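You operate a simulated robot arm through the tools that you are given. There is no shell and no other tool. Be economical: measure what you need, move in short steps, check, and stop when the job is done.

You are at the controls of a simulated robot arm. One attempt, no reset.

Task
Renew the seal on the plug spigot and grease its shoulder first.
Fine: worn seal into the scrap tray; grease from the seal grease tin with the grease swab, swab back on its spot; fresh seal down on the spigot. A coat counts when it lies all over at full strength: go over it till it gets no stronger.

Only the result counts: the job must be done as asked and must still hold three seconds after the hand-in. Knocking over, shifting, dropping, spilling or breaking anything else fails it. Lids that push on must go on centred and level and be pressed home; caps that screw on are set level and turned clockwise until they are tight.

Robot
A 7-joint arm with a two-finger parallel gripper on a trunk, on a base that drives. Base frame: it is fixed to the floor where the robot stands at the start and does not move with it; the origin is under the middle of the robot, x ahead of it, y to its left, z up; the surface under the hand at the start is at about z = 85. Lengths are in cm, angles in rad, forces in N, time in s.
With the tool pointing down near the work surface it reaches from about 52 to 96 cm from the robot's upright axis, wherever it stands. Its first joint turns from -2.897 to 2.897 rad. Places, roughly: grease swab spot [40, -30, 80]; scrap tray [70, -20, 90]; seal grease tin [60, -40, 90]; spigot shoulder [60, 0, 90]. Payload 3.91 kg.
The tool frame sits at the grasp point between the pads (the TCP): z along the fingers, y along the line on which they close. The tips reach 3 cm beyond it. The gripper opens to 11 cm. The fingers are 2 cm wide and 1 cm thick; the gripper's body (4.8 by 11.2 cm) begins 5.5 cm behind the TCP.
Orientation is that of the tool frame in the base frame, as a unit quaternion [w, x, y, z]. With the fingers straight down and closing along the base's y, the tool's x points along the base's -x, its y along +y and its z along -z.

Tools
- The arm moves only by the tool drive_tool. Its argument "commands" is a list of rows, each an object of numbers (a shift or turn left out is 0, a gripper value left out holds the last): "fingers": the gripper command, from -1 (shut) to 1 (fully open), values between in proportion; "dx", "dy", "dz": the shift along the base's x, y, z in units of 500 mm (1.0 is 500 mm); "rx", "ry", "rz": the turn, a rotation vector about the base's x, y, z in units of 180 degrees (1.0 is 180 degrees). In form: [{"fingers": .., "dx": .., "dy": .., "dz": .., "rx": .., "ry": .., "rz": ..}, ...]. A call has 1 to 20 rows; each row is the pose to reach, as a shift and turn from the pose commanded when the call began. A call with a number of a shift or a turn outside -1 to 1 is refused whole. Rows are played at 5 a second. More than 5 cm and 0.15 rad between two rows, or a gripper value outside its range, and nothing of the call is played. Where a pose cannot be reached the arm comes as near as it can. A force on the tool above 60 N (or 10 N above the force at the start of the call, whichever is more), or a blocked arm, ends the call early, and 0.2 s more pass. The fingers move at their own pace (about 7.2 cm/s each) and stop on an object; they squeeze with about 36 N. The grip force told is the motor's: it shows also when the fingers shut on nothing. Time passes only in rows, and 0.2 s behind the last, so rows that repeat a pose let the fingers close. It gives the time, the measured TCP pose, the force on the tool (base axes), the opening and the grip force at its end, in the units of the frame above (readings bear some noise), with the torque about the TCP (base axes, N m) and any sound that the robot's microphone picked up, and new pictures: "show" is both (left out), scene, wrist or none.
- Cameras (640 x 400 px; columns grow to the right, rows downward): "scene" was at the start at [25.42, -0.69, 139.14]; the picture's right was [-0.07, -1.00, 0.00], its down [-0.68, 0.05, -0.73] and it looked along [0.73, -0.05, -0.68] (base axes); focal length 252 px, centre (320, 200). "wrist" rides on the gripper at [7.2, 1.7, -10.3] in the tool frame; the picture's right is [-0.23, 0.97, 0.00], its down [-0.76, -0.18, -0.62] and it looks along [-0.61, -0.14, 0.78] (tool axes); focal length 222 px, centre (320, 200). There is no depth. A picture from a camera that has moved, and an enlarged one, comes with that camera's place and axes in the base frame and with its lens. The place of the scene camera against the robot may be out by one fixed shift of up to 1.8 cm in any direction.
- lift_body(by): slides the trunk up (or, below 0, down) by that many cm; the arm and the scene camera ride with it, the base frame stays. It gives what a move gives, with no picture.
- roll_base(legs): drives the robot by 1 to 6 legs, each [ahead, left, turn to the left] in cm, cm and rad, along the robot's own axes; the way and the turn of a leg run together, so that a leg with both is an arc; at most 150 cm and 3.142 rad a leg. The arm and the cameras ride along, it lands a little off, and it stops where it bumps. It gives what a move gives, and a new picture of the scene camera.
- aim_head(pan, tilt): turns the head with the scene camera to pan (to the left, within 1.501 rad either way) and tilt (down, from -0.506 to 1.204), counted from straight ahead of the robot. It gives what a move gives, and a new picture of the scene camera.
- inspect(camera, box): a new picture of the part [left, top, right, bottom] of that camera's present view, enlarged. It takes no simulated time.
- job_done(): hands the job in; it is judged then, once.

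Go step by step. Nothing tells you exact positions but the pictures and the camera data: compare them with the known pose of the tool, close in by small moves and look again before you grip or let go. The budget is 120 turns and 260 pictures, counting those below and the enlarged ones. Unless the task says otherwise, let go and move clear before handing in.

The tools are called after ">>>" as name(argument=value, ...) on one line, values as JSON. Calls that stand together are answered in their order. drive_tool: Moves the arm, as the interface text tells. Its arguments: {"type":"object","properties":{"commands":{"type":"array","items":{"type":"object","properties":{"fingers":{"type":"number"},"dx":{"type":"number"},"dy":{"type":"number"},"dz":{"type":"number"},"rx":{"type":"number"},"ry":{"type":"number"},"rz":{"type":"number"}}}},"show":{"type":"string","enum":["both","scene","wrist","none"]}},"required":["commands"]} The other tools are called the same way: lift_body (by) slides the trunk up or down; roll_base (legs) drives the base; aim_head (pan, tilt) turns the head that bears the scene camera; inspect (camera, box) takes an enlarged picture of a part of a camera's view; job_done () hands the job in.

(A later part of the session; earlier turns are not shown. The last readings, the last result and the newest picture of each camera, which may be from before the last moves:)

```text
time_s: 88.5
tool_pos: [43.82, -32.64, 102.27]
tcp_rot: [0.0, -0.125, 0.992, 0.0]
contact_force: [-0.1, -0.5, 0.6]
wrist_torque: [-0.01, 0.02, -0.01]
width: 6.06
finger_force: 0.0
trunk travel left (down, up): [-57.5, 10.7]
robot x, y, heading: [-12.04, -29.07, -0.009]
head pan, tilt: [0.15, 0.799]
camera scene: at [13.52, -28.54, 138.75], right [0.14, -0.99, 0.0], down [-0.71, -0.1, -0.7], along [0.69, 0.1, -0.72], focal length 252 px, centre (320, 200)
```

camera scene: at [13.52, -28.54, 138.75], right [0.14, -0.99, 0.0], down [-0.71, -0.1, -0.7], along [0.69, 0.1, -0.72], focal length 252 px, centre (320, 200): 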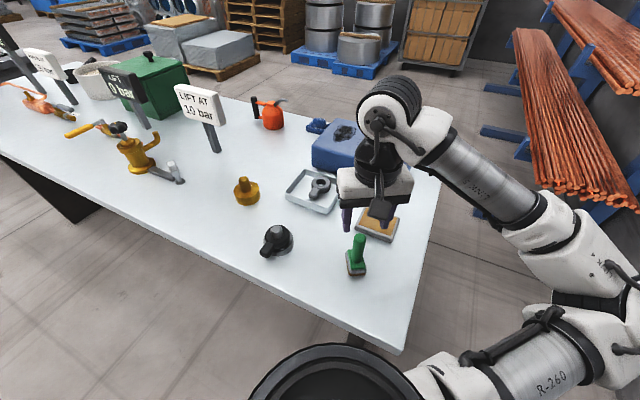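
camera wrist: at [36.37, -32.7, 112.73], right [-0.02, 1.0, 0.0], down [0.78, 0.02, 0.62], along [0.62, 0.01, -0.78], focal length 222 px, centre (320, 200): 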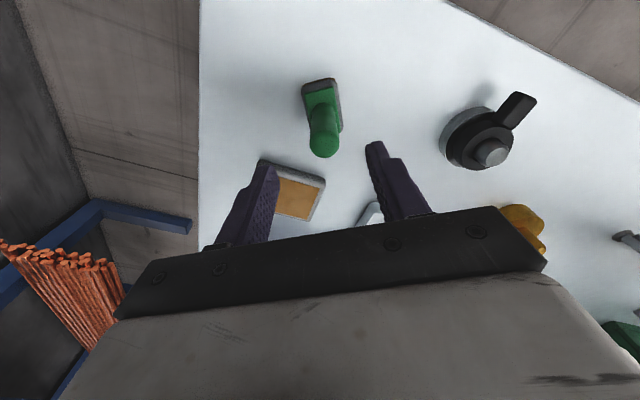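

Handle axis at about (44.25, -32.2). I descend and grip at TCP z≈93.

>>> drive_tool(commands=[{"dx": 0.01, "dy": 0.009}, {"dx": 0.01, "dy": 0.009, "dz": -0.07}, {"dx": 0.01, "dy": 0.009, "dz": -0.13}, {"dx": 0.01, "dy": 0.009, "dz": -0.172}, {"dx": 0.01, "dy": 0.009, "dz": -0.182}, {"dx": 0.01, "dy": 0.009, "dz": -0.182}], show="none")

>>> inspect(camera="wrist", box=[200, 80, 440, 240])

>>> inspect(camera="scene", box=[320, 190, 420, 290])

```text
time_s: 89.9
tool_pos: [44.22, -32.05, 93.25]
tcp_rot: [0.0, -0.124, 0.992, 0.0]
contact_force: [0.9, -1.2, 0.6]
wrist_torque: [0.0, 0.01, -0.02]
width: 6.03
finger_force: 0.0
trunk travel left (down, up): [-57.5, 10.7]
robot x, y, heading: [-11.86, -29.21, -0.008]
head pan, tilt: [0.15, 0.799]
```

```text
2.50 times, centred on (320, 160) of wrist
camera zoom: at [36.82, -32.12, 103.71], right [-0.02, 1.0, 0.0], down [0.78, 0.02, 0.62], along [0.62, 0.01, -0.78], focal length 555 px, centre (320, 300)
```

zoom: 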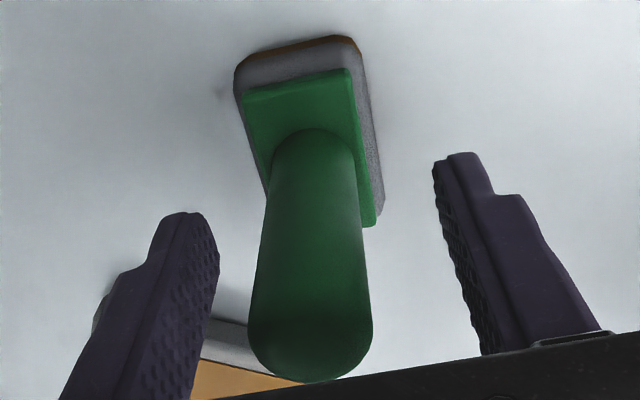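

```text
4.00 times, centred on (370, 240) of scene
camera zoom: at [13.52, -28.53, 138.75], right [0.14, -0.99, 0.0], down [-0.71, -0.1, -0.7], along [0.69, 0.1, -0.72], focal length 1009 px, centre (120, 40)
```

zoom: 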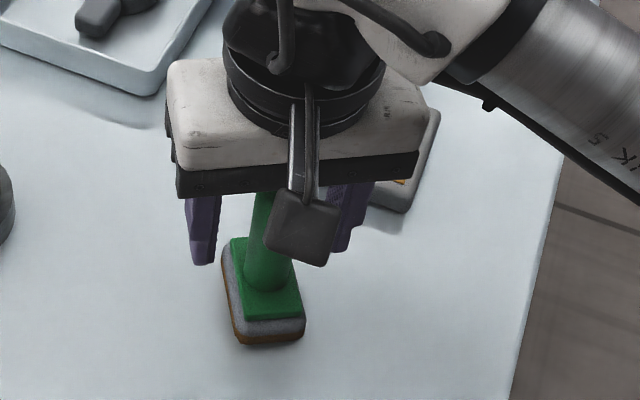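

Axis well aligned with the TCP. Close and lift.

>>> drive_tool(commands=[{"fingers": -0.4}, {"fingers": -1}, {"fingers": -1}, {"fingers": -1}, {"dz": 0.02, "fingers": -1}, {"dz": 0.08, "fingers": -1}, {"dz": 0.16, "fingers": -1}, {"dz": 0.16, "fingers": -1}], show="none")

>>> inspect(camera="wrist", box=[200, 80, 440, 240])

>>> inspect(camera="scene", box=[220, 160, 420, 290])

```text
time_s: 91.7
tool_pos: [43.95, -32.35, 101.31]
tcp_rot: [-0.001, -0.124, 0.992, 0.0]
contact_force: [0.4, 0.6, -1.3]
wrist_torque: [-0.05, -0.01, -0.01]
width: 2.41
finger_force: 36.4
trunk travel left (down, up): [-57.5, 10.7]
robot x, y, heading: [-11.63, -29.52, -0.011]
head pan, tilt: [0.15, 0.799]
```

```text
2.50 times, centred on (320, 160) of wrist
camera zoom: at [36.6, -32.53, 111.83], right [-0.02, 1.0, 0.0], down [0.78, 0.02, 0.62], along [0.62, 0.01, -0.78], focal length 555 px, centre (320, 300)
```

zoom: 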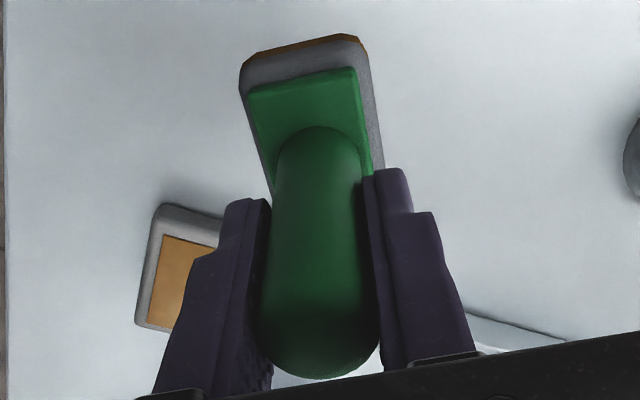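

```text
3.08 times, centred on (320, 225) of scene
camera zoom: at [13.53, -28.54, 138.75], right [0.14, -0.99, 0.0], down [-0.71, -0.1, -0.7], along [0.69, 0.1, -0.72], focal length 776 px, centre (320, 123)
```

zoom: 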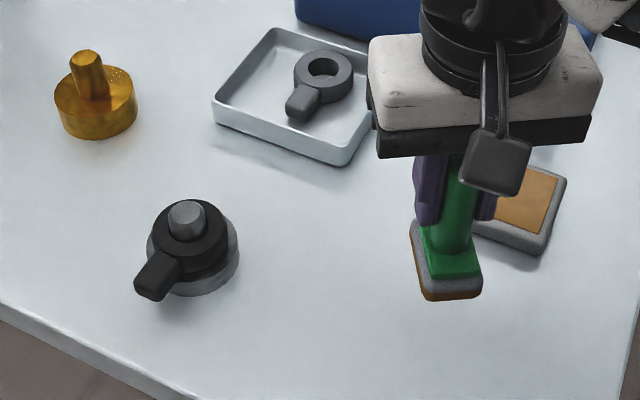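

Now the grip is centred (2.41 cm) with the pad's long side along the tool x. A quick re-dip at the tin next.

>>> drive_tool(commands=[{"dx": 0.08, "dy": -0.03}, {"dx": 0.16, "dy": -0.06}, {"dx": 0.244, "dy": -0.092}, {"dx": 0.244, "dy": -0.092, "dz": -0.05}, {"dx": 0.244, "dy": -0.092, "dz": -0.1}, {"dx": 0.244, "dy": -0.092, "dz": -0.116}, {"dx": 0.244, "dy": -0.092, "dz": -0.122}, {"dx": 0.244, "dy": -0.092, "dz": -0.124}], show="none")

>>> inspect(camera="scene", box=[320, 160, 440, 260])

```text
time_s: 93.5
tool_pos: [56.24, -36.65, 95.28]
tcp_rot: [0.002, -0.124, 0.992, 0.0]
contact_force: [2.1, -1.1, 11.0]
wrist_torque: [-0.2, 0.17, 0.05]
width: 2.41
finger_force: 36.1
trunk travel left (down, up): [-57.5, 10.7]
robot x, y, heading: [-11.56, -29.53, -0.007]
head pan, tilt: [0.15, 0.799]
```

```text
4.00 times, centred on (380, 210) of scene
camera zoom: at [13.45, -28.52, 138.79], right [0.14, -0.99, 0.0], down [-0.71, -0.1, -0.7], along [0.69, 0.1, -0.72], focal length 1009 px, centre (80, 160)
```

zoom: 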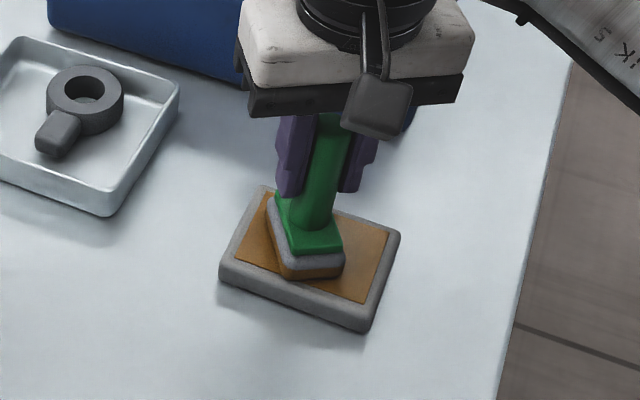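

Dipped at 11 N. Now to the −y side of the pin, first hovering to check alignment.

>>> drive_tool(commands=[{"dz": 0.05}, {"dz": 0.13}, {"dx": 0.02, "dy": 0.08, "dz": 0.14}, {"dx": 0.04, "dy": 0.17, "dz": 0.14}, {"dx": 0.06, "dy": 0.26, "dz": 0.14}, {"dx": 0.08, "dy": 0.35, "dz": 0.14}, {"dx": 0.1, "dy": 0.44, "dz": 0.14, "rz": -0.01}, {"dx": 0.12, "dy": 0.53, "dz": 0.14, "rz": -0.02}, {"dx": 0.12, "dy": 0.61, "dz": 0.14, "rz": -0.025}, {"dx": 0.12, "dy": 0.638, "dz": 0.1, "rz": -0.025}, {"dx": 0.12, "dy": 0.638, "dz": 0.05, "rz": -0.025}, {"dx": 0.12, "dy": 0.638, "dz": 0.035, "rz": -0.025}, {"dx": 0.12, "dy": 0.638, "dz": 0.035, "rz": -0.025}], show="scene")

>>> inspect(camera="scene", box=[220, 160, 290, 220])

>>> inspect(camera="wrist", box=[240, 80, 400, 200])

```text
time_s: 96.3
tool_pos: [62.09, -4.73, 96.93]
tcp_rot: [0.0, -0.086, 0.996, -0.001]
contact_force: [0.2, -0.2, -0.8]
wrist_torque: [0.05, 0.03, -0.01]
width: 2.37
finger_force: 36.6
trunk travel left (down, up): [-57.5, 10.7]
robot x, y, heading: [-11.77, -29.9, -0.013]
head pan, tilt: [0.15, 0.799]
camera scene: at [13.53, -28.53, 138.75], right [0.14, -0.99, 0.0], down [-0.71, -0.1, -0.7], along [0.69, 0.1, -0.72], focal length 252 px, centre (320, 200)
```

scene: 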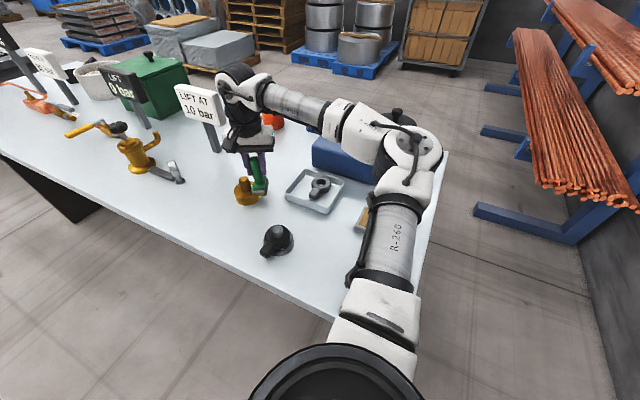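

```text
6.67 times, centred on (255, 190) of scene
camera zoom: at [13.53, -28.53, 138.75], right [0.14, -0.99, 0.0], down [-0.71, -0.1, -0.7], along [0.69, 0.1, -0.72], focal length 1682 px, centre (753, 267)
```

zoom: 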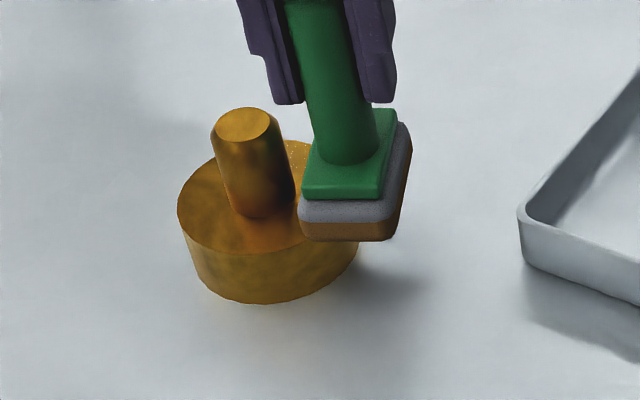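

```text
3.33 times, centred on (320, 140) of wrist
camera zoom: at [54.85, -4.2, 107.34], right [0.06, 1.0, 0.0], down [0.78, -0.05, 0.62], along [0.62, -0.04, -0.78], focal length 740 px, centre (320, 400)
```

zoom: 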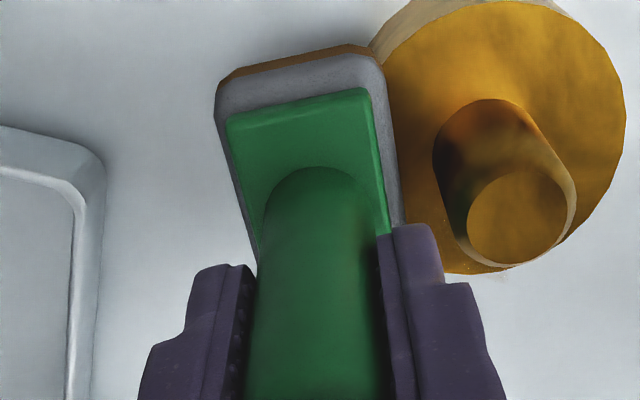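

Excellent view: pad squared and ~1 cm off the pin. I align it (−8°), shift in, press lightly and stroke along x.

>>> drive_tool(commands=[{"rz": -0.03}, {"rz": -0.044, "dy": 0.008}, {"rz": -0.044, "dy": 0.016, "dz": -0.006}, {"rz": -0.044, "dy": 0.016, "dz": -0.012}, {"rz": -0.044, "dy": 0.016, "dz": -0.014}], show="none")

>>> inspect(camera="scene", box=[220, 160, 290, 220])

>>> inspect(camera="wrist", box=[240, 80, 400, 200])

```text
time_s: 97.5
tool_pos: [62.19, -3.97, 96.53]
tcp_rot: [0.002, -0.015, 1.0, 0.003]
contact_force: [4.6, 2.4, 19.3]
wrist_torque: [0.55, 0.07, -0.11]
width: 2.35
finger_force: 36.0
trunk travel left (down, up): [-57.5, 10.7]
robot x, y, heading: [-11.72, -29.68, -0.006]
head pan, tilt: [0.15, 0.799]
```

```text
6.67 times, centred on (255, 190) of scene
camera zoom: at [13.4, -28.58, 138.82], right [0.14, -0.99, 0.0], down [-0.71, -0.1, -0.7], along [0.69, 0.1, -0.72], focal length 1682 px, centre (753, 267)
```

zoom: 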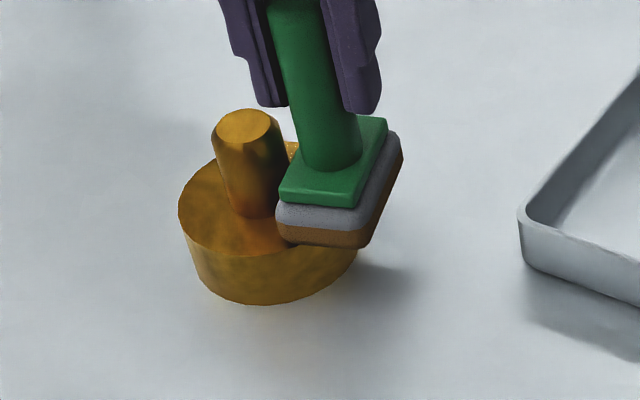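

```text
3.33 times, centred on (320, 140) of wrist
camera zoom: at [54.92, -2.48, 106.95], right [0.2, 0.98, 0.0], down [0.76, -0.16, 0.63], along [0.61, -0.12, -0.78], focal length 740 px, centre (320, 400)
```

zoom: 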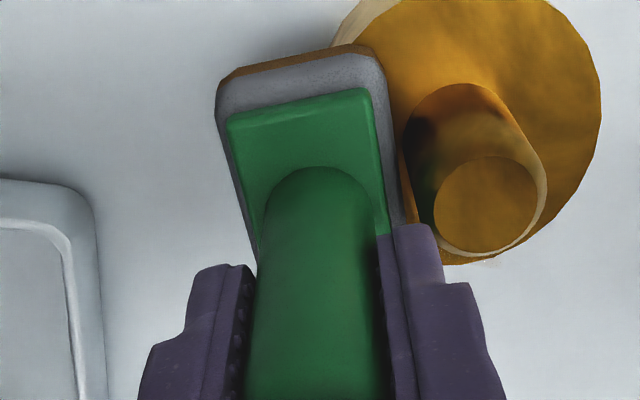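

Good contact (19 N; I ease a bit). Strokes along x.

>>> drive_tool(commands=[{"dz": 0.003, "dy": 0.002}, {"dz": 0.003, "dy": 0.002, "dx": 0.01}, {"dz": 0.003, "dy": 0.002, "dx": 0.02}, {"dz": 0.003, "dy": 0.002, "dx": 0.01}, {"dz": 0.003, "dy": 0.002}, {"dz": 0.003, "dy": 0.002, "dx": -0.01}, {"dz": 0.003, "dy": 0.002, "dx": -0.02}, {"dz": 0.003, "dy": 0.002, "dx": -0.01}, {"dz": 0.003, "dy": 0.002}, {"dz": 0.003, "dy": 0.002, "dx": 0.01}, {"dz": 0.003, "dy": 0.002, "dx": 0.02}, {"dz": 0.003, "dy": 0.002}, {"dz": 0.003, "dy": 0.002, "dx": -0.02}, {"dz": 0.003, "dy": 0.002}], show="none")

>>> drive_tool(commands=[{"dz": 0.02, "dy": -0.01}, {"dz": 0.09, "dy": -0.05}, {"dz": 0.15, "dy": -0.1}, {"dz": 0.15, "dy": -0.13}], show="none")

>>> inspect(camera="scene", box=[225, 165, 270, 210])

>>> inspect(camera="wrist", box=[320, 40, 560, 220])

```text
time_s: 100.5
tool_pos: [62.17, -3.79, 96.33]
tcp_rot: [0.0, -0.016, 1.0, 0.001]
contact_force: [0.4, -0.2, 0.7]
wrist_torque: [-0.06, 0.02, 0.04]
width: 2.4
finger_force: 36.5
trunk travel left (down, up): [-57.5, 10.7]
robot x, y, heading: [-11.64, -29.4, -0.007]
head pan, tilt: [0.15, 0.799]
```

```text
time_s: 101.5
tool_pos: [62.2, -10.43, 104.08]
tcp_rot: [0.0, -0.016, 1.0, 0.0]
contact_force: [0.2, -0.4, -1.9]
wrist_torque: [-0.02, 0.01, 0.01]
width: 2.39
finger_force: 36.3
trunk travel left (down, up): [-57.5, 10.7]
robot x, y, heading: [-11.91, -28.95, -0.006]
head pan, tilt: [0.15, 0.799]
```

```text
8.89 times, centred on (248, 188) of scene
camera zoom: at [13.54, -28.55, 138.75], right [0.14, -0.99, 0.0], down [-0.71, -0.1, -0.7], along [0.69, 0.1, -0.72], focal length 2242 px, centre (964, 311)
```

zoom: 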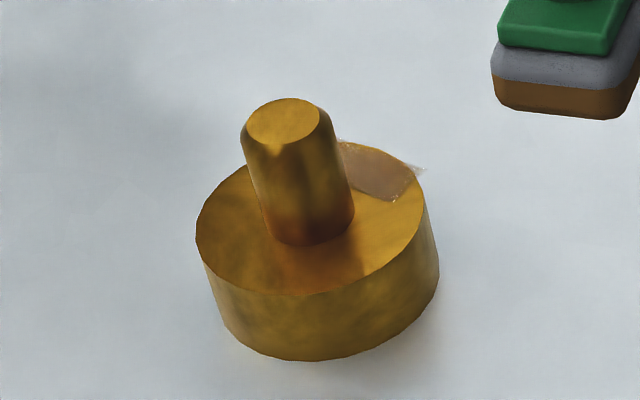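

```text
2.22 times, centred on (440, 130) of wrist
camera zoom: at [55.04, -8.85, 114.42], right [0.2, 0.98, 0.0], down [0.77, -0.15, 0.62], along [0.61, -0.12, -0.78], focal length 494 px, centre (53, 356)
```

zoom: 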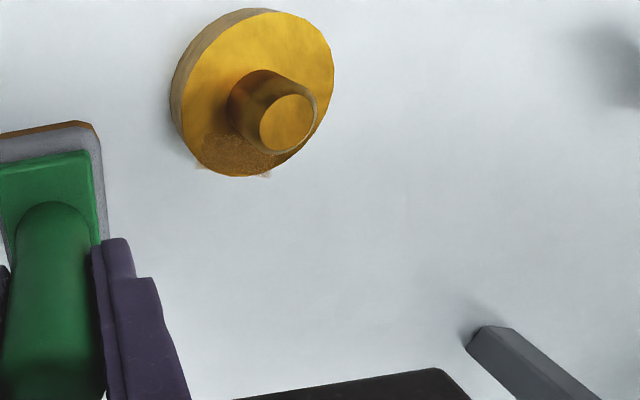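

Now a clear film patch shows on the far −y quadrant. Zooming to understand the tiles.

>>> inspect(camera="wrist", box=[375, 35, 450, 125])

>>> inspect(camera="scene", box=[236, 172, 260, 192])

```text
4.44 times, centred on (412, 80) of wrist
camera zoom: at [55.04, -8.85, 114.42], right [0.2, 0.98, 0.0], down [0.77, -0.15, 0.62], along [0.61, -0.12, -0.78], focal length 987 px, centre (-91, 733)
```

zoom: 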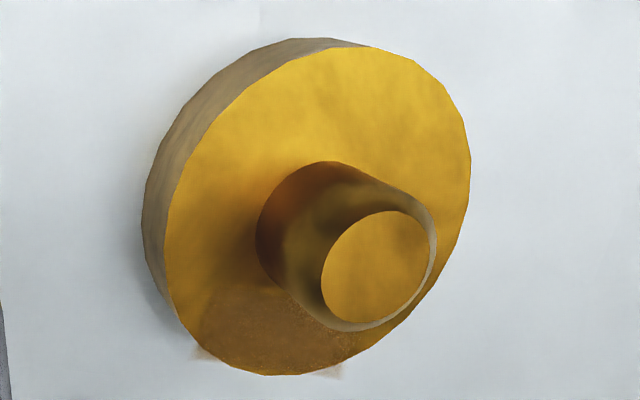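

```text
16.00 times, centred on (248, 182) of scene
camera zoom: at [13.54, -28.55, 138.75], right [0.14, -0.99, 0.0], down [-0.71, -0.1, -0.7], along [0.69, 0.1, -0.72], focal length 4036 px, centre (1472, 488)
```

zoom: 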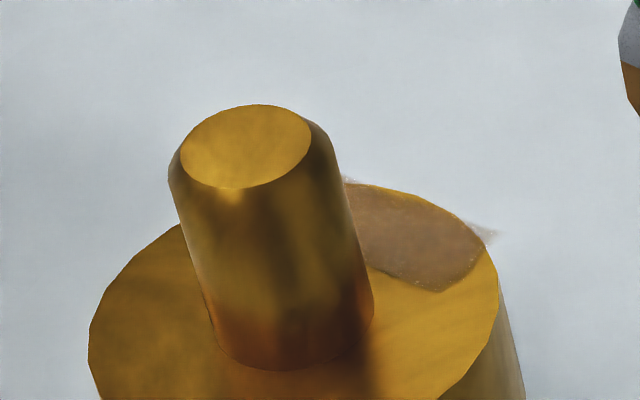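

The film is tile-like and appears only once strong enough. The last strokes lost pressure (0.7 N), so I repeat on the −y side with maintained light pressure and longer strokes.

>>> drive_tool(commands=[{"dy": 0.06, "dz": -0.06}, {"dy": 0.11, "dz": -0.12}, {"dy": 0.131, "dz": -0.146}, {"dy": 0.131, "dz": -0.153}, {"dy": 0.131, "dz": -0.153, "dx": 0.012}, {"dy": 0.131, "dz": -0.153, "dx": 0.024}, {"dy": 0.131, "dz": -0.153, "dx": 0.012}, {"dy": 0.131, "dz": -0.154}, {"dy": 0.131, "dz": -0.154, "dx": -0.012}, {"dy": 0.131, "dz": -0.154, "dx": -0.024}, {"dy": 0.131, "dz": -0.154, "dx": -0.036}, {"dy": 0.131, "dz": -0.154, "dx": -0.024}, {"dy": 0.131, "dz": -0.155, "dx": -0.012}, {"dy": 0.131, "dz": -0.155, "dx": 0.0}, {"dy": 0.131, "dz": -0.155, "dx": -0.012}, {"dy": 0.131, "dz": -0.155, "dx": -0.024}, {"dy": 0.131, "dz": -0.155, "dx": -0.012}, {"dy": 0.131, "dz": -0.155}], show="none")

>>> drive_tool(commands=[{"dz": 0.02, "dy": -0.01}, {"dz": 0.09, "dy": -0.05}, {"dz": 0.15, "dy": -0.1}, {"dz": 0.15, "dy": -0.13}], show="none")

>>> inspect(camera="scene", box=[231, 170, 267, 206])

>>> inspect(camera="wrist", box=[375, 35, 450, 125])

```text
time_s: 105.3
tool_pos: [62.02, -3.85, 96.24]
tcp_rot: [-0.001, -0.016, 1.0, -0.001]
contact_force: [-9.4, -6.8, -1.8]
wrist_torque: [-0.55, 0.73, 0.24]
width: 2.29
finger_force: 36.2
trunk travel left (down, up): [-57.5, 10.7]
robot x, y, heading: [-11.47, -29.07, -0.006]
head pan, tilt: [0.15, 0.799]
```

```text
time_s: 106.3
tool_pos: [62.16, -10.22, 103.81]
tcp_rot: [0.0, -0.016, 1.0, 0.0]
contact_force: [-0.6, -0.1, -0.8]
wrist_torque: [-0.01, 0.04, 0.02]
width: 2.25
finger_force: 35.8
trunk travel left (down, up): [-57.5, 10.7]
robot x, y, heading: [-11.86, -29.38, -0.003]
head pan, tilt: [0.15, 0.799]
```

```text
11.11 times, centred on (249, 188) of scene
camera zoom: at [13.54, -28.54, 138.74], right [0.14, -0.99, 0.0], down [-0.71, -0.1, -0.7], along [0.69, 0.1, -0.72], focal length 2802 px, centre (1109, 333)
```

zoom: 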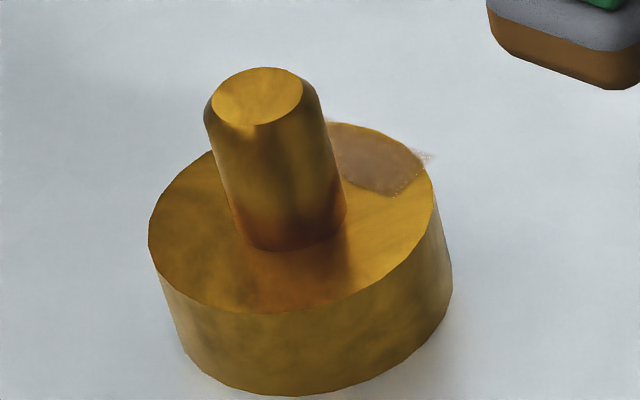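

```text
4.44 times, centred on (412, 80) of wrist
camera zoom: at [54.9, -8.72, 114.24], right [0.2, 0.98, 0.0], down [0.77, -0.15, 0.62], along [0.61, -0.12, -0.78], focal length 987 px, centre (-91, 733)
```

zoom: 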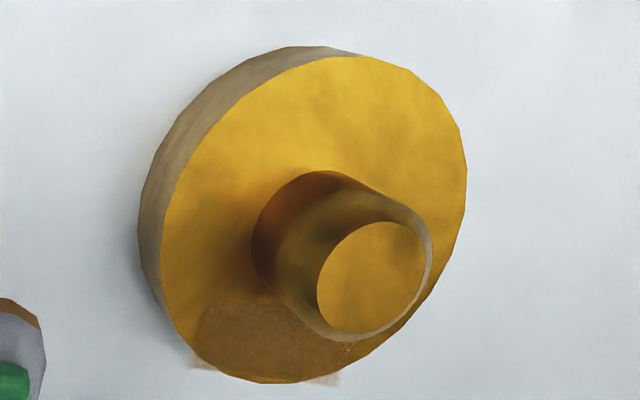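

>>> inspect(camera="scene", box=[225, 110, 305, 200])

>>> inspect(camera="wrist", box=[240, 80, 400, 240])

```text
4.44 times, centred on (265, 155) of scene
camera zoom: at [13.54, -28.54, 138.74], right [0.14, -0.99, 0.0], down [-0.71, -0.1, -0.7], along [0.69, 0.1, -0.72], focal length 1121 px, centre (564, 400)
```

zoom: 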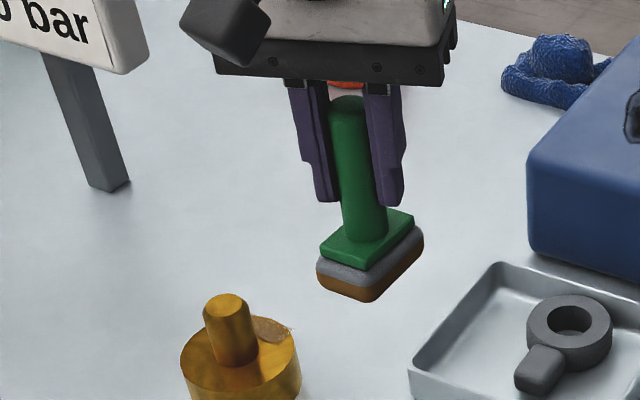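

```text
2.50 times, centred on (320, 160) of wrist
camera zoom: at [54.9, -8.72, 114.24], right [0.2, 0.98, 0.0], down [0.77, -0.15, 0.62], along [0.61, -0.12, -0.78], focal length 555 px, centre (320, 300)
```

zoom: 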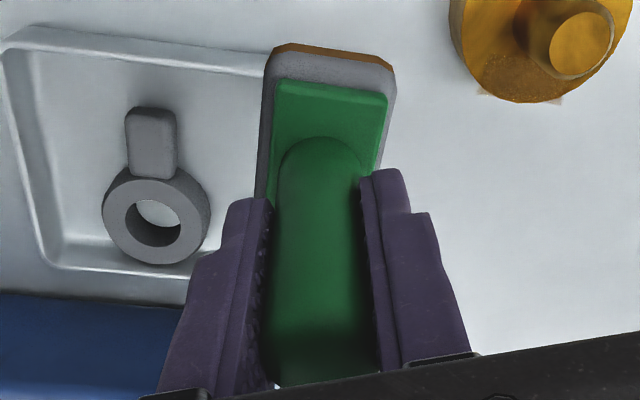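

The swab tends to slide/tilt when dragged, so I switch to static presses, flush beside the pin, with readings of force and torque. First the −y side tile.

>>> drive_tool(commands=[{"dx": -0.015, "dy": 0.06, "dz": -0.04}, {"dx": -0.029, "dy": 0.12, "dz": -0.09}, {"dx": -0.029, "dy": 0.131, "dz": -0.14}, {"dx": -0.029, "dy": 0.131, "dz": -0.155}, {"dx": -0.029, "dy": 0.131, "dz": -0.16}, {"dx": -0.029, "dy": 0.131, "dz": -0.16}], show="none")

>>> inspect(camera="wrist", box=[240, 80, 400, 200])

```text
time_s: 107.7
tool_pos: [60.44, -3.63, 95.95]
tcp_rot: [0.002, -0.016, 1.0, 0.001]
contact_force: [-0.9, 0.1, 26.0]
wrist_torque: [0.1, -0.73, 0.06]
width: 2.28
finger_force: 36.0
trunk travel left (down, up): [-57.5, 10.7]
robot x, y, heading: [-11.65, -29.48, -0.005]
head pan, tilt: [0.15, 0.799]
```

```text
3.33 times, centred on (320, 140) of wrist
camera zoom: at [53.27, -2.17, 106.4], right [0.19, 0.98, 0.0], down [0.76, -0.15, 0.63], along [0.61, -0.12, -0.78], focal length 740 px, centre (320, 400)
```

zoom: 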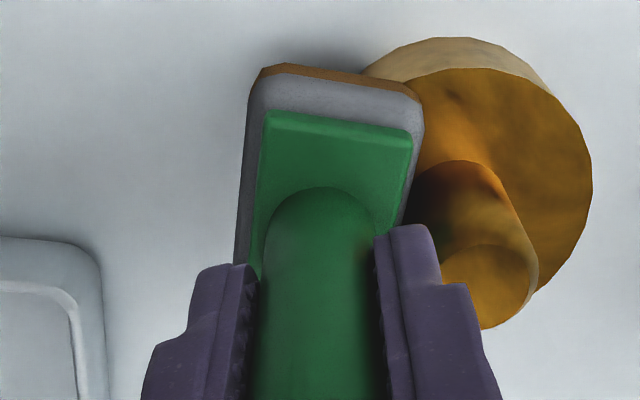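

The pad has tipped about the finger axis (contact only at one end). Better: regrip with the fingertips resting on the swab's plate so it can't tip or slide, long side along the closing axis. I carry it back to its home spot, turning to restore its original orientation.

>>> drive_tool(commands=[{"dz": 0.03}, {"dz": 0.1}, {"dz": 0.17}, {"dx": -0.03, "dy": -0.05, "dz": 0.17, "rz": -0.043}, {"dx": -0.06, "dy": -0.1, "dz": 0.17, "rz": -0.086}, {"dx": -0.1, "dy": -0.15, "dz": 0.17, "rz": -0.129}, {"dx": -0.14, "dy": -0.2, "dz": 0.17, "rz": -0.172}, {"dx": -0.18, "dy": -0.25, "dz": 0.17, "rz": -0.215}, {"dx": -0.21, "dy": -0.3, "dz": 0.17, "rz": -0.258}, {"dx": -0.25, "dy": -0.35, "dz": 0.17, "rz": -0.301}, {"dx": -0.28, "dy": -0.4, "dz": 0.17, "rz": -0.344}, {"dx": -0.32, "dy": -0.45, "dz": 0.17, "rz": -0.387}, {"dx": -0.36, "dy": -0.5, "dz": 0.17, "rz": -0.43}, {"dx": -0.399, "dy": -0.55, "dz": 0.17, "rz": -0.473}, {"dx": -0.399, "dy": -0.56, "dz": 0.17, "rz": -0.517}, {"dx": -0.399, "dy": -0.56, "dz": 0.1, "rz": -0.517}, {"dx": -0.399, "dy": -0.56, "dz": 0.03, "rz": -0.517}, {"dx": -0.399, "dy": -0.56, "dz": 0.0, "rz": -0.517}], show="wrist")

>>> inspect(camera="scene", box=[220, 160, 420, 290])

```text
time_s: 111.5
tool_pos: [40.99, -31.74, 95.64]
tcp_rot: [0.001, 0.714, 0.7, -0.001]
contact_force: [0.2, 0.1, -1.1]
wrist_torque: [0.02, 0.01, 0.01]
width: 2.25
finger_force: 35.8
trunk travel left (down, up): [-57.5, 10.7]
robot x, y, heading: [-11.72, -29.55, -0.011]
head pan, tilt: [0.15, 0.799]
camera wrist: at [42.82, -24.48, 106.12], right [0.97, -0.25, 0.0], down [-0.19, -0.76, 0.62], along [-0.15, -0.6, -0.78], focal length 222 px, centre (320, 200)
```

wrist: 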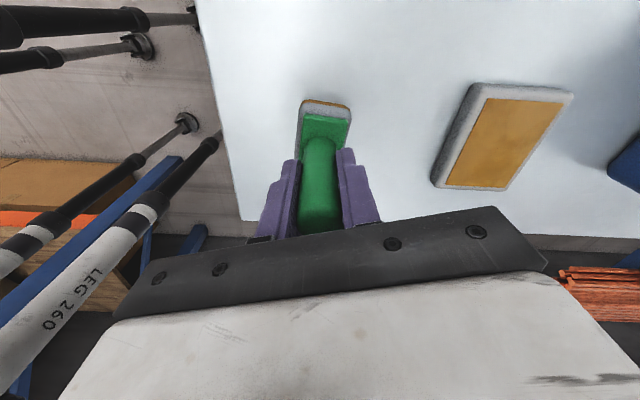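

```text
3.08 times, centred on (320, 225) of scene
camera zoom: at [13.53, -28.53, 138.75], right [0.14, -0.99, 0.0], down [-0.71, -0.1, -0.7], along [0.69, 0.1, -0.72], focal length 776 px, centre (320, 123)
```

zoom: 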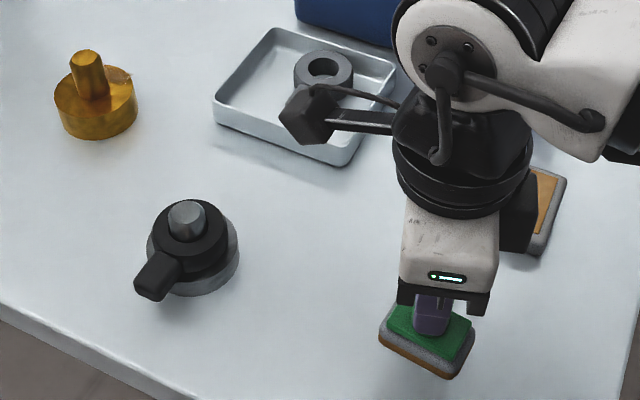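

Good orientation. I lower to the bench and release.

>>> drive_tool(commands=[{"dx": -0.008, "dz": -0.03}, {"dx": -0.008, "dz": -0.046}, {"dx": -0.008, "dz": -0.052}, {"dx": -0.008, "dz": -0.057}, {"dx": -0.008, "dz": -0.059}], show="none")

```text
time_s: 112.7
tool_pos: [40.38, -31.78, 92.96]
tcp_rot: [0.002, 0.715, 0.699, 0.002]
contact_force: [1.8, -2.2, 30.8]
wrist_torque: [-0.12, 0.31, 0.03]
width: 2.28
finger_force: 35.9
trunk travel left (down, up): [-57.5, 10.7]
robot x, y, heading: [-11.65, -29.33, -0.009]
head pan, tilt: [0.15, 0.799]
```

>>> drive_tool(commands=[{"dz": 0.005, "fingers": -1}, {"dz": 0.005, "fingers": -0.3}, {"dz": 0.005, "fingers": 0.1}, {"dz": 0.005, "fingers": 0.1}, {"dz": 0.06}, {"dz": 0.13}, {"dz": 0.2}, {"dz": 0.2, "rz": 0.044}, {"dz": 0.2, "rz": 0.088}, {"dz": 0.2, "rz": 0.132}, {"dz": 0.2, "rz": 0.176}, {"dz": 0.2, "rz": 0.22}, {"dz": 0.2, "rz": 0.264}, {"dz": 0.2, "rz": 0.308}, {"dz": 0.2, "rz": 0.352}, {"dz": 0.2, "rz": 0.395}, {"dz": 0.2, "rz": 0.395}], show="scene")

>>> inspect(camera="wrist", box=[200, 80, 440, 240])

>>> inspect(camera="scene", box=[320, 210, 400, 290])

```text
time_s: 116.3
tool_pos: [40.38, -31.63, 102.76]
tcp_rot: [0.0, 0.174, 0.985, 0.001]
contact_force: [0.6, 0.2, -0.6]
wrist_torque: [-0.04, -0.02, -0.02]
width: 6.01
finger_force: 0.0
trunk travel left (down, up): [-57.5, 10.7]
robot x, y, heading: [-11.92, -29.52, -0.009]
head pan, tilt: [0.15, 0.799]
camera scene: at [13.52, -28.53, 138.75], right [0.14, -0.99, 0.0], down [-0.71, -0.1, -0.7], along [0.69, 0.1, -0.72], focal length 252 px, centre (320, 200)
```

scene: 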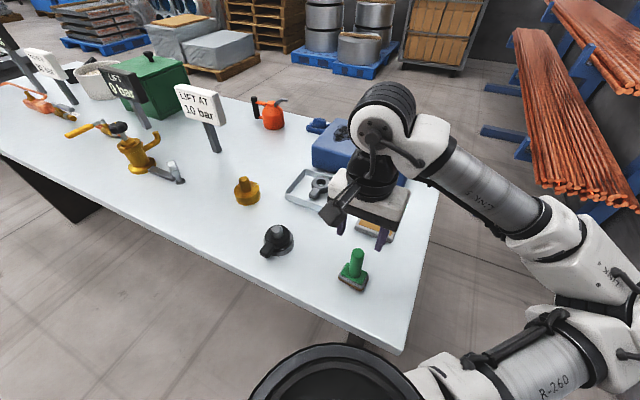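

```text
2.50 times, centred on (320, 160) of wrist
camera zoom: at [34.34, -27.52, 113.12], right [0.55, 0.84, 0.0], down [0.65, -0.43, 0.62], along [0.52, -0.34, -0.78], focal length 555 px, centre (320, 300)
```

zoom: 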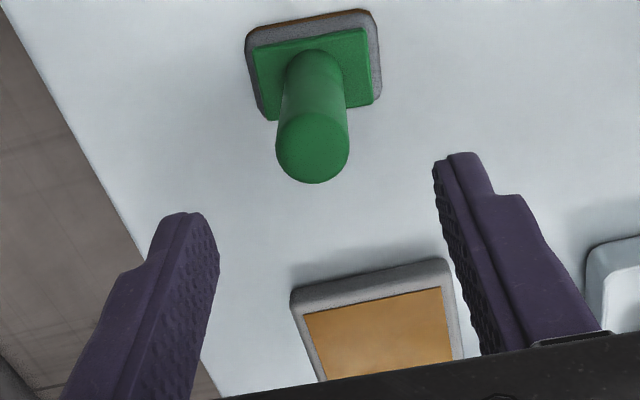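

```text
5.00 times, centred on (360, 250) of scene
camera zoom: at [13.52, -28.53, 138.75], right [0.14, -0.99, 0.0], down [-0.71, -0.1, -0.7], along [0.69, 0.1, -0.72], focal length 1261 px, centre (120, -50)
```

zoom: 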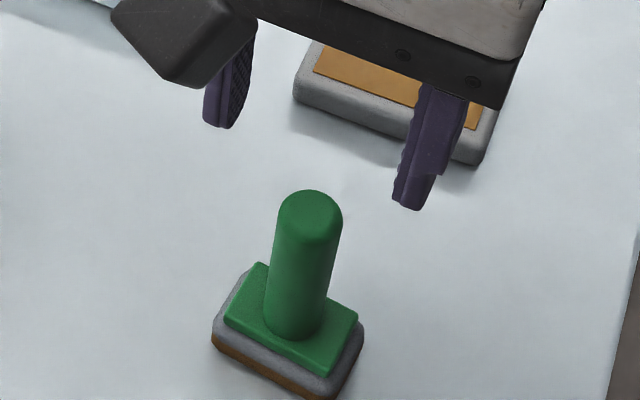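

Aligned with the pad's long side along the closing axis. I descend with a narrow opening, to set the fingertips on the green plate before closing.

>>> drive_tool(commands=[{"dx": 0.004, "dy": -0.005, "fingers": -0.36}, {"dx": 0.004, "dy": -0.005, "dz": -0.05}, {"dx": 0.004, "dy": -0.005, "dz": -0.1}, {"dx": 0.004, "dy": -0.005, "dz": -0.15}, {"dx": 0.004, "dy": -0.005, "dz": -0.19}, {"dx": 0.004, "dy": -0.005, "dz": -0.215}, {"dx": 0.004, "dy": -0.005, "dz": -0.215}], show="none")

>>> inspect(camera="wrist", box=[240, 80, 400, 200])

>>> inspect(camera="scene", box=[320, 210, 400, 290])

```text
time_s: 117.9
tool_pos: [40.63, -32.05, 91.87]
tcp_rot: [0.0, 0.175, 0.985, 0.001]
contact_force: [0.2, -0.4, 0.0]
wrist_torque: [-0.03, -0.02, -0.02]
width: 3.54
finger_force: 0.0
trunk travel left (down, up): [-57.5, 10.7]
robot x, y, heading: [-11.86, -29.15, -0.009]
head pan, tilt: [0.15, 0.799]
```

```text
3.33 times, centred on (320, 140) of wrist
camera zoom: at [34.48, -28.0, 102.35], right [0.55, 0.84, 0.0], down [0.65, -0.43, 0.62], along [0.52, -0.34, -0.78], focal length 740 px, centre (320, 400)
```

zoom: 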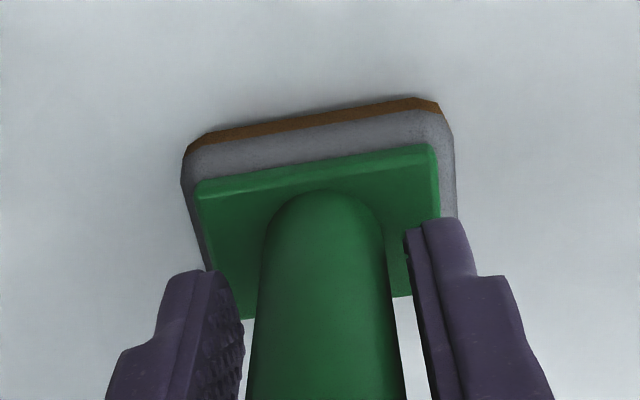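

```text
5.00 times, centred on (360, 250) of scene
camera zoom: at [13.52, -28.53, 138.75], right [0.14, -0.99, 0.0], down [-0.71, -0.1, -0.7], along [0.69, 0.1, -0.72], focal length 1261 px, centre (120, -50)
```

zoom: 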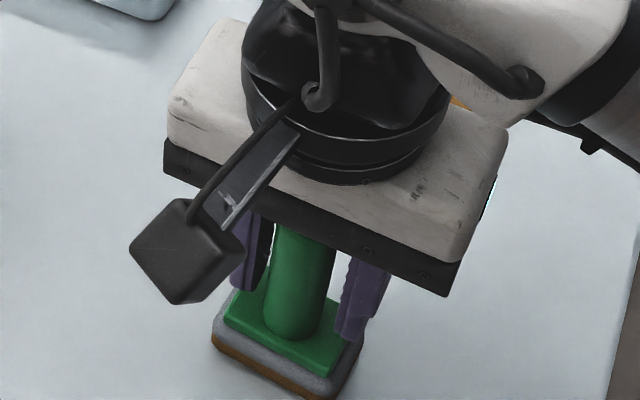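

>>> drive_tool(commands=[{"dz": -0.01}, {"dz": -0.016}, {"dz": -0.02}, {"dz": -0.023}], show="none")

```text
time_s: 118.9
tool_pos: [40.68, -32.03, 90.69]
tcp_rot: [0.0, 0.175, 0.985, 0.0]
contact_force: [0.3, 0.3, 0.3]
wrist_torque: [0.0, 0.02, -0.02]
width: 3.54
finger_force: 0.0
trunk travel left (down, up): [-57.5, 10.7]
robot x, y, heading: [-11.57, -29.5, -0.008]
head pan, tilt: [0.15, 0.799]
```

>>> drive_tool(commands=[{"dz": -0.003}, {"dz": -0.006}, {"dz": -0.009}, {"dz": -0.012}], show="none")

```text
time_s: 119.9
tool_pos: [40.59, -31.95, 90.35]
tcp_rot: [0.002, 0.175, 0.985, 0.0]
contact_force: [2.0, 1.9, 17.0]
wrist_torque: [-0.09, 0.13, -0.03]
width: 3.49
finger_force: 0.0
trunk travel left (down, up): [-57.5, 10.7]
robot x, y, heading: [-11.5, -29.51, -0.006]
head pan, tilt: [0.15, 0.799]
```

Tips (or palm) now rest on the swab. I ease, close, and lift.

>>> drive_tool(commands=[{"dz": 0.002, "fingers": -0.6}, {"dz": 0.002, "fingers": -1}, {"dz": 0.002, "fingers": -1}, {"dz": 0.002, "fingers": -1}, {"dz": 0.02, "fingers": -1}, {"dz": 0.1, "fingers": -1}, {"dz": 0.17, "fingers": -1}, {"dz": 0.17, "fingers": -1}], show="none")

>>> inspect(camera="wrist", box=[240, 80, 400, 200])

>>> inspect(camera="scene", box=[220, 160, 400, 280])

```text
time_s: 121.7
tool_pos: [40.72, -31.96, 98.86]
tcp_rot: [0.0, 0.175, 0.985, -0.001]
contact_force: [-0.3, -0.4, -1.1]
wrist_torque: [0.01, -0.01, -0.01]
width: 2.4
finger_force: 36.0
trunk travel left (down, up): [-57.5, 10.7]
robot x, y, heading: [-11.74, -29.31, -0.011]
head pan, tilt: [0.15, 0.799]
```

```text
3.33 times, centred on (320, 140) of wrist
camera zoom: at [34.53, -27.89, 109.25], right [0.55, 0.84, 0.0], down [0.65, -0.43, 0.62], along [0.52, -0.34, -0.78], focal length 740 px, centre (320, 400)
```

zoom: 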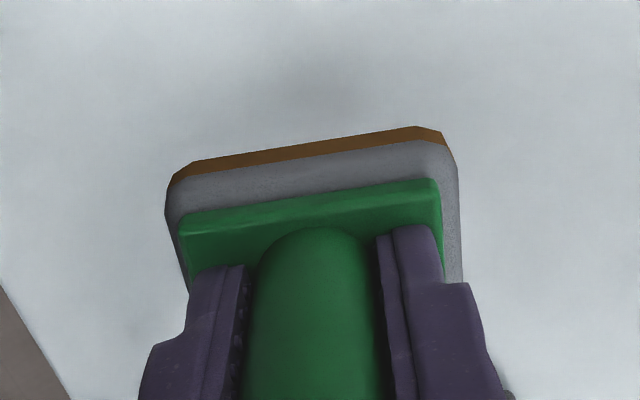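

```text
3.33 times, centred on (310, 220) of scene
camera zoom: at [13.53, -28.54, 138.75], right [0.14, -0.99, 0.0], down [-0.71, -0.1, -0.7], along [0.69, 0.1, -0.72], focal length 841 px, centre (353, 133)
```

zoom: 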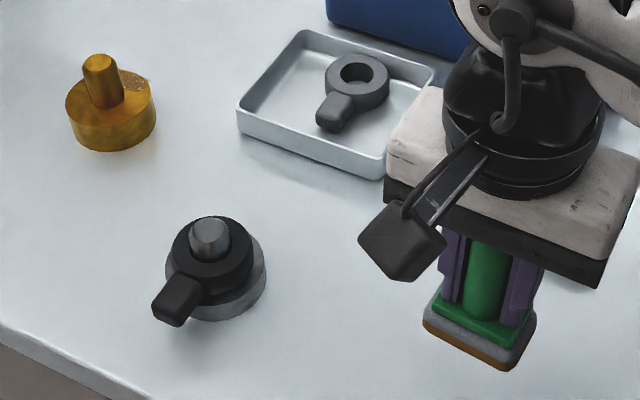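

Firm, level grip. Fresh dip in the tin.

>>> drive_tool(commands=[{"dx": 0.08, "dy": -0.025}, {"dx": 0.16, "dy": -0.05}, {"dx": 0.24, "dy": -0.075}, {"dx": 0.31, "dy": -0.098}, {"dx": 0.31, "dy": -0.098, "dz": -0.06}, {"dx": 0.31, "dy": -0.098, "dz": -0.11}, {"dx": 0.31, "dy": -0.098, "dz": -0.126}, {"dx": 0.31, "dy": -0.098, "dz": -0.131}, {"dx": 0.31, "dy": -0.098, "dz": -0.133}, {"dx": 0.31, "dy": -0.098, "dz": -0.133}], show="none")

>>> inspect(camera="scene", box=[330, 170, 420, 250])

```text
time_s: 123.9
tool_pos: [56.18, -36.85, 92.38]
tcp_rot: [0.002, 0.174, 0.985, 0.0]
contact_force: [6.9, -1.6, 33.5]
wrist_torque: [-0.46, 0.25, 0.11]
width: 2.37
finger_force: 36.1
trunk travel left (down, up): [-57.5, 10.7]
robot x, y, heading: [-11.55, -29.3, -0.011]
head pan, tilt: [0.15, 0.799]
```

```text
5.00 times, centred on (375, 210) of scene
camera zoom: at [13.32, -28.51, 138.83], right [0.14, -0.99, 0.0], down [-0.71, -0.1, -0.7], along [0.69, 0.1, -0.72], focal length 1261 px, centre (45, 150)
```

zoom: 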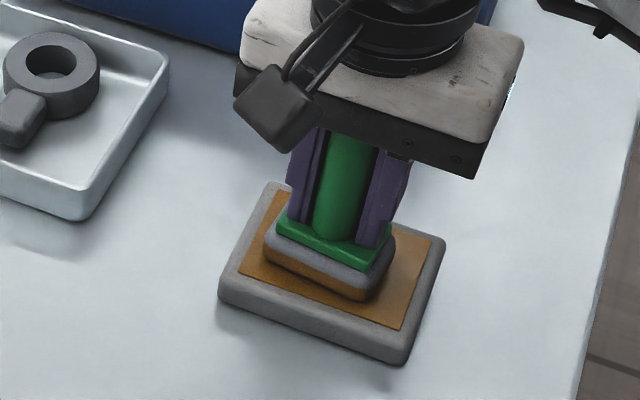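

Loaded. Now to the near-side tile (opposite side of the existing patch), hovering just above.

>>> drive_tool(commands=[{"dz": 0.05}, {"dz": 0.13}, {"dz": 0.2}, {"dy": 0.08, "dz": 0.2}, {"dx": 0.005, "dy": 0.17, "dz": 0.2}, {"dx": 0.01, "dy": 0.26, "dz": 0.2}, {"dx": 0.015, "dy": 0.35, "dz": 0.2}, {"dx": 0.02, "dy": 0.44, "dz": 0.2}, {"dx": 0.025, "dy": 0.53, "dz": 0.2}, {"dx": 0.03, "dy": 0.62, "dz": 0.2}, {"dx": 0.035, "dy": 0.7, "dz": 0.2}, {"dx": 0.035, "dy": 0.761, "dz": 0.2}, {"dx": 0.035, "dy": 0.761, "dz": 0.12}, {"dx": 0.035, "dy": 0.761, "dz": 0.06}, {"dx": 0.035, "dy": 0.761, "dz": 0.046}, {"dx": 0.035, "dy": 0.761, "dz": 0.046}], show="none")

>>> inspect(camera="scene", box=[220, 160, 290, 220])

>>> inspect(camera="wrist", box=[240, 80, 400, 200])

```text
time_s: 127.3
tool_pos: [58.09, 1.14, 94.46]
tcp_rot: [0.0, 0.175, 0.985, 0.0]
contact_force: [-1.3, 1.0, -1.0]
wrist_torque: [-0.01, 0.01, 0.03]
width: 2.35
finger_force: 36.0
trunk travel left (down, up): [-57.5, 10.7]
robot x, y, heading: [-11.48, -29.33, -0.005]
head pan, tilt: [0.15, 0.799]
```

```text
6.67 times, centred on (255, 190) of scene
camera zoom: at [13.53, -28.53, 138.75], right [0.14, -0.99, 0.0], down [-0.71, -0.1, -0.7], along [0.69, 0.1, -0.72], focal length 1682 px, centre (753, 267)
```

zoom: 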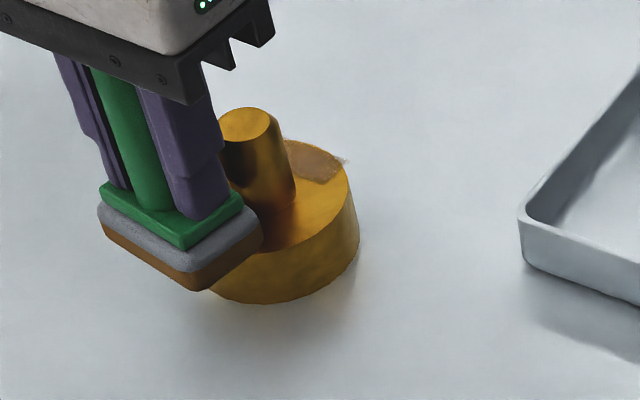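

```text
3.33 times, centred on (320, 140) of wrist
camera zoom: at [51.94, 5.32, 104.89], right [0.55, 0.84, 0.0], down [0.65, -0.43, 0.62], along [0.52, -0.34, -0.78], focal length 740 px, centre (320, 400)
```

zoom: 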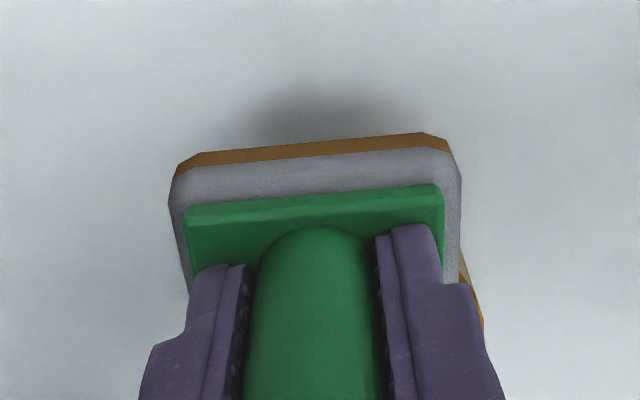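

>>> drive_tool(commands=[{"dz": -0.012}, {"dz": -0.02, "dx": 0.007, "dy": -0.002}, {"dz": -0.022, "dx": 0.014, "dy": -0.0045}, {"dz": -0.023, "dx": 0.014, "dy": -0.0045}, {"dz": -0.023, "dx": 0.014, "dy": -0.0045}], show="none")

>>> inspect(camera="scene", box=[220, 160, 290, 220])

```text
time_s: 128.5
tool_pos: [58.64, 1.17, 93.68]
tcp_rot: [0.003, 0.173, 0.985, 0.002]
contact_force: [1.4, 15.4, 25.7]
wrist_torque: [0.29, -0.13, 0.13]
width: 2.3
finger_force: 35.7
trunk travel left (down, up): [-57.5, 10.7]
robot x, y, heading: [-11.47, -29.34, -0.009]
head pan, tilt: [0.15, 0.799]
```

```text
6.67 times, centred on (255, 190) of scene
camera zoom: at [13.3, -28.5, 138.83], right [0.14, -0.99, 0.0], down [-0.71, -0.1, -0.7], along [0.69, 0.1, -0.72], focal length 1682 px, centre (753, 267)
```

zoom: 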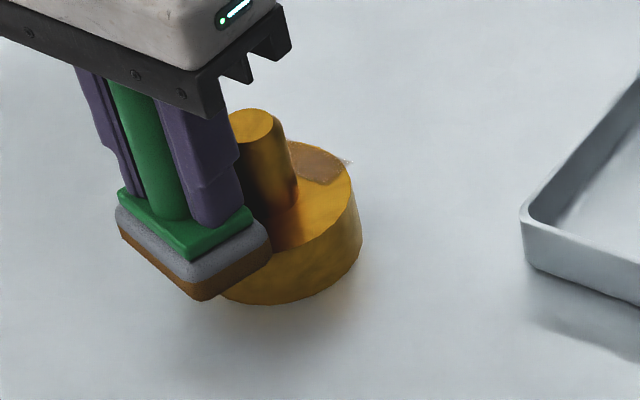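

>>> drive_tool(commands=[{"dz": 0.001}, {"dz": 0.001, "dx": 0.003, "dy": 0.008}, {"dz": 0.001, "dx": 0.005, "dy": 0.016}, {"dz": 0.001, "dx": 0.003, "dy": 0.008}, {"dz": 0.001}, {"dz": 0.001, "dx": -0.003, "dy": -0.008}, {"dz": 0.001, "dx": -0.005, "dy": -0.016}, {"dz": 0.001, "dx": -0.003, "dy": -0.008}, {"dz": 0.001}, {"dz": 0.001, "dx": 0.003, "dy": 0.008}, {"dz": 0.001, "dx": 0.005, "dy": 0.016}, {"dz": 0.001}, {"dz": 0.001, "dx": -0.005, "dy": -0.016}, {"dz": 0.001}], show="none")

>>> drive_tool(commands=[{"dz": 0.02, "dx": -0.01}, {"dz": 0.08, "dx": -0.06}, {"dz": 0.16, "dx": -0.1, "dy": 0.04}, {"dz": 0.16, "dx": -0.1, "dy": 0.12}, {"dz": 0.16, "dx": -0.1, "dy": 0.16}], show="none")

>>> inspect(camera="scene", box=[231, 170, 267, 206])

```text
time_s: 131.5
tool_pos: [58.41, 0.67, 93.37]
tcp_rot: [-0.001, 0.175, 0.985, -0.002]
contact_force: [-8.3, -8.3, 13.7]
wrist_torque: [-0.26, 0.07, -0.11]
width: 2.28
finger_force: 36.3
trunk travel left (down, up): [-57.5, 10.7]
robot x, y, heading: [-11.71, -29.17, -0.006]
head pan, tilt: [0.15, 0.799]
```

```text
time_s: 132.7
tool_pos: [53.85, 8.98, 101.24]
tcp_rot: [-0.001, 0.174, 0.985, 0.001]
contact_force: [0.3, 0.3, -1.4]
wrist_torque: [0.02, 0.03, 0.02]
width: 2.26
finger_force: 35.9
trunk travel left (down, up): [-57.5, 10.7]
robot x, y, heading: [-11.61, -29.22, -0.007]
head pan, tilt: [0.15, 0.799]
```

```text
11.11 times, centred on (249, 188) of scene
camera zoom: at [13.51, -28.52, 138.75], right [0.14, -0.99, 0.0], down [-0.71, -0.1, -0.7], along [0.69, 0.1, -0.72], focal length 2802 px, centre (1109, 333)
```

zoom: 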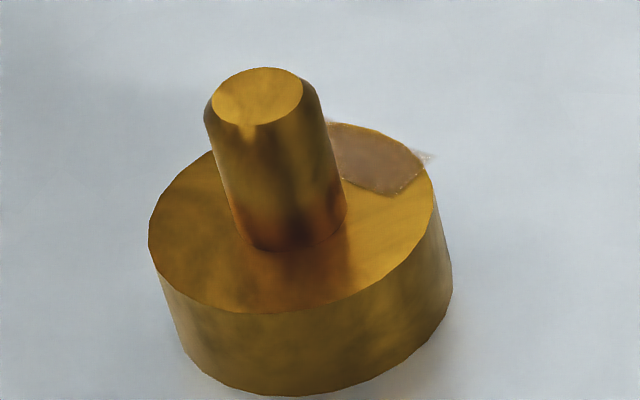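

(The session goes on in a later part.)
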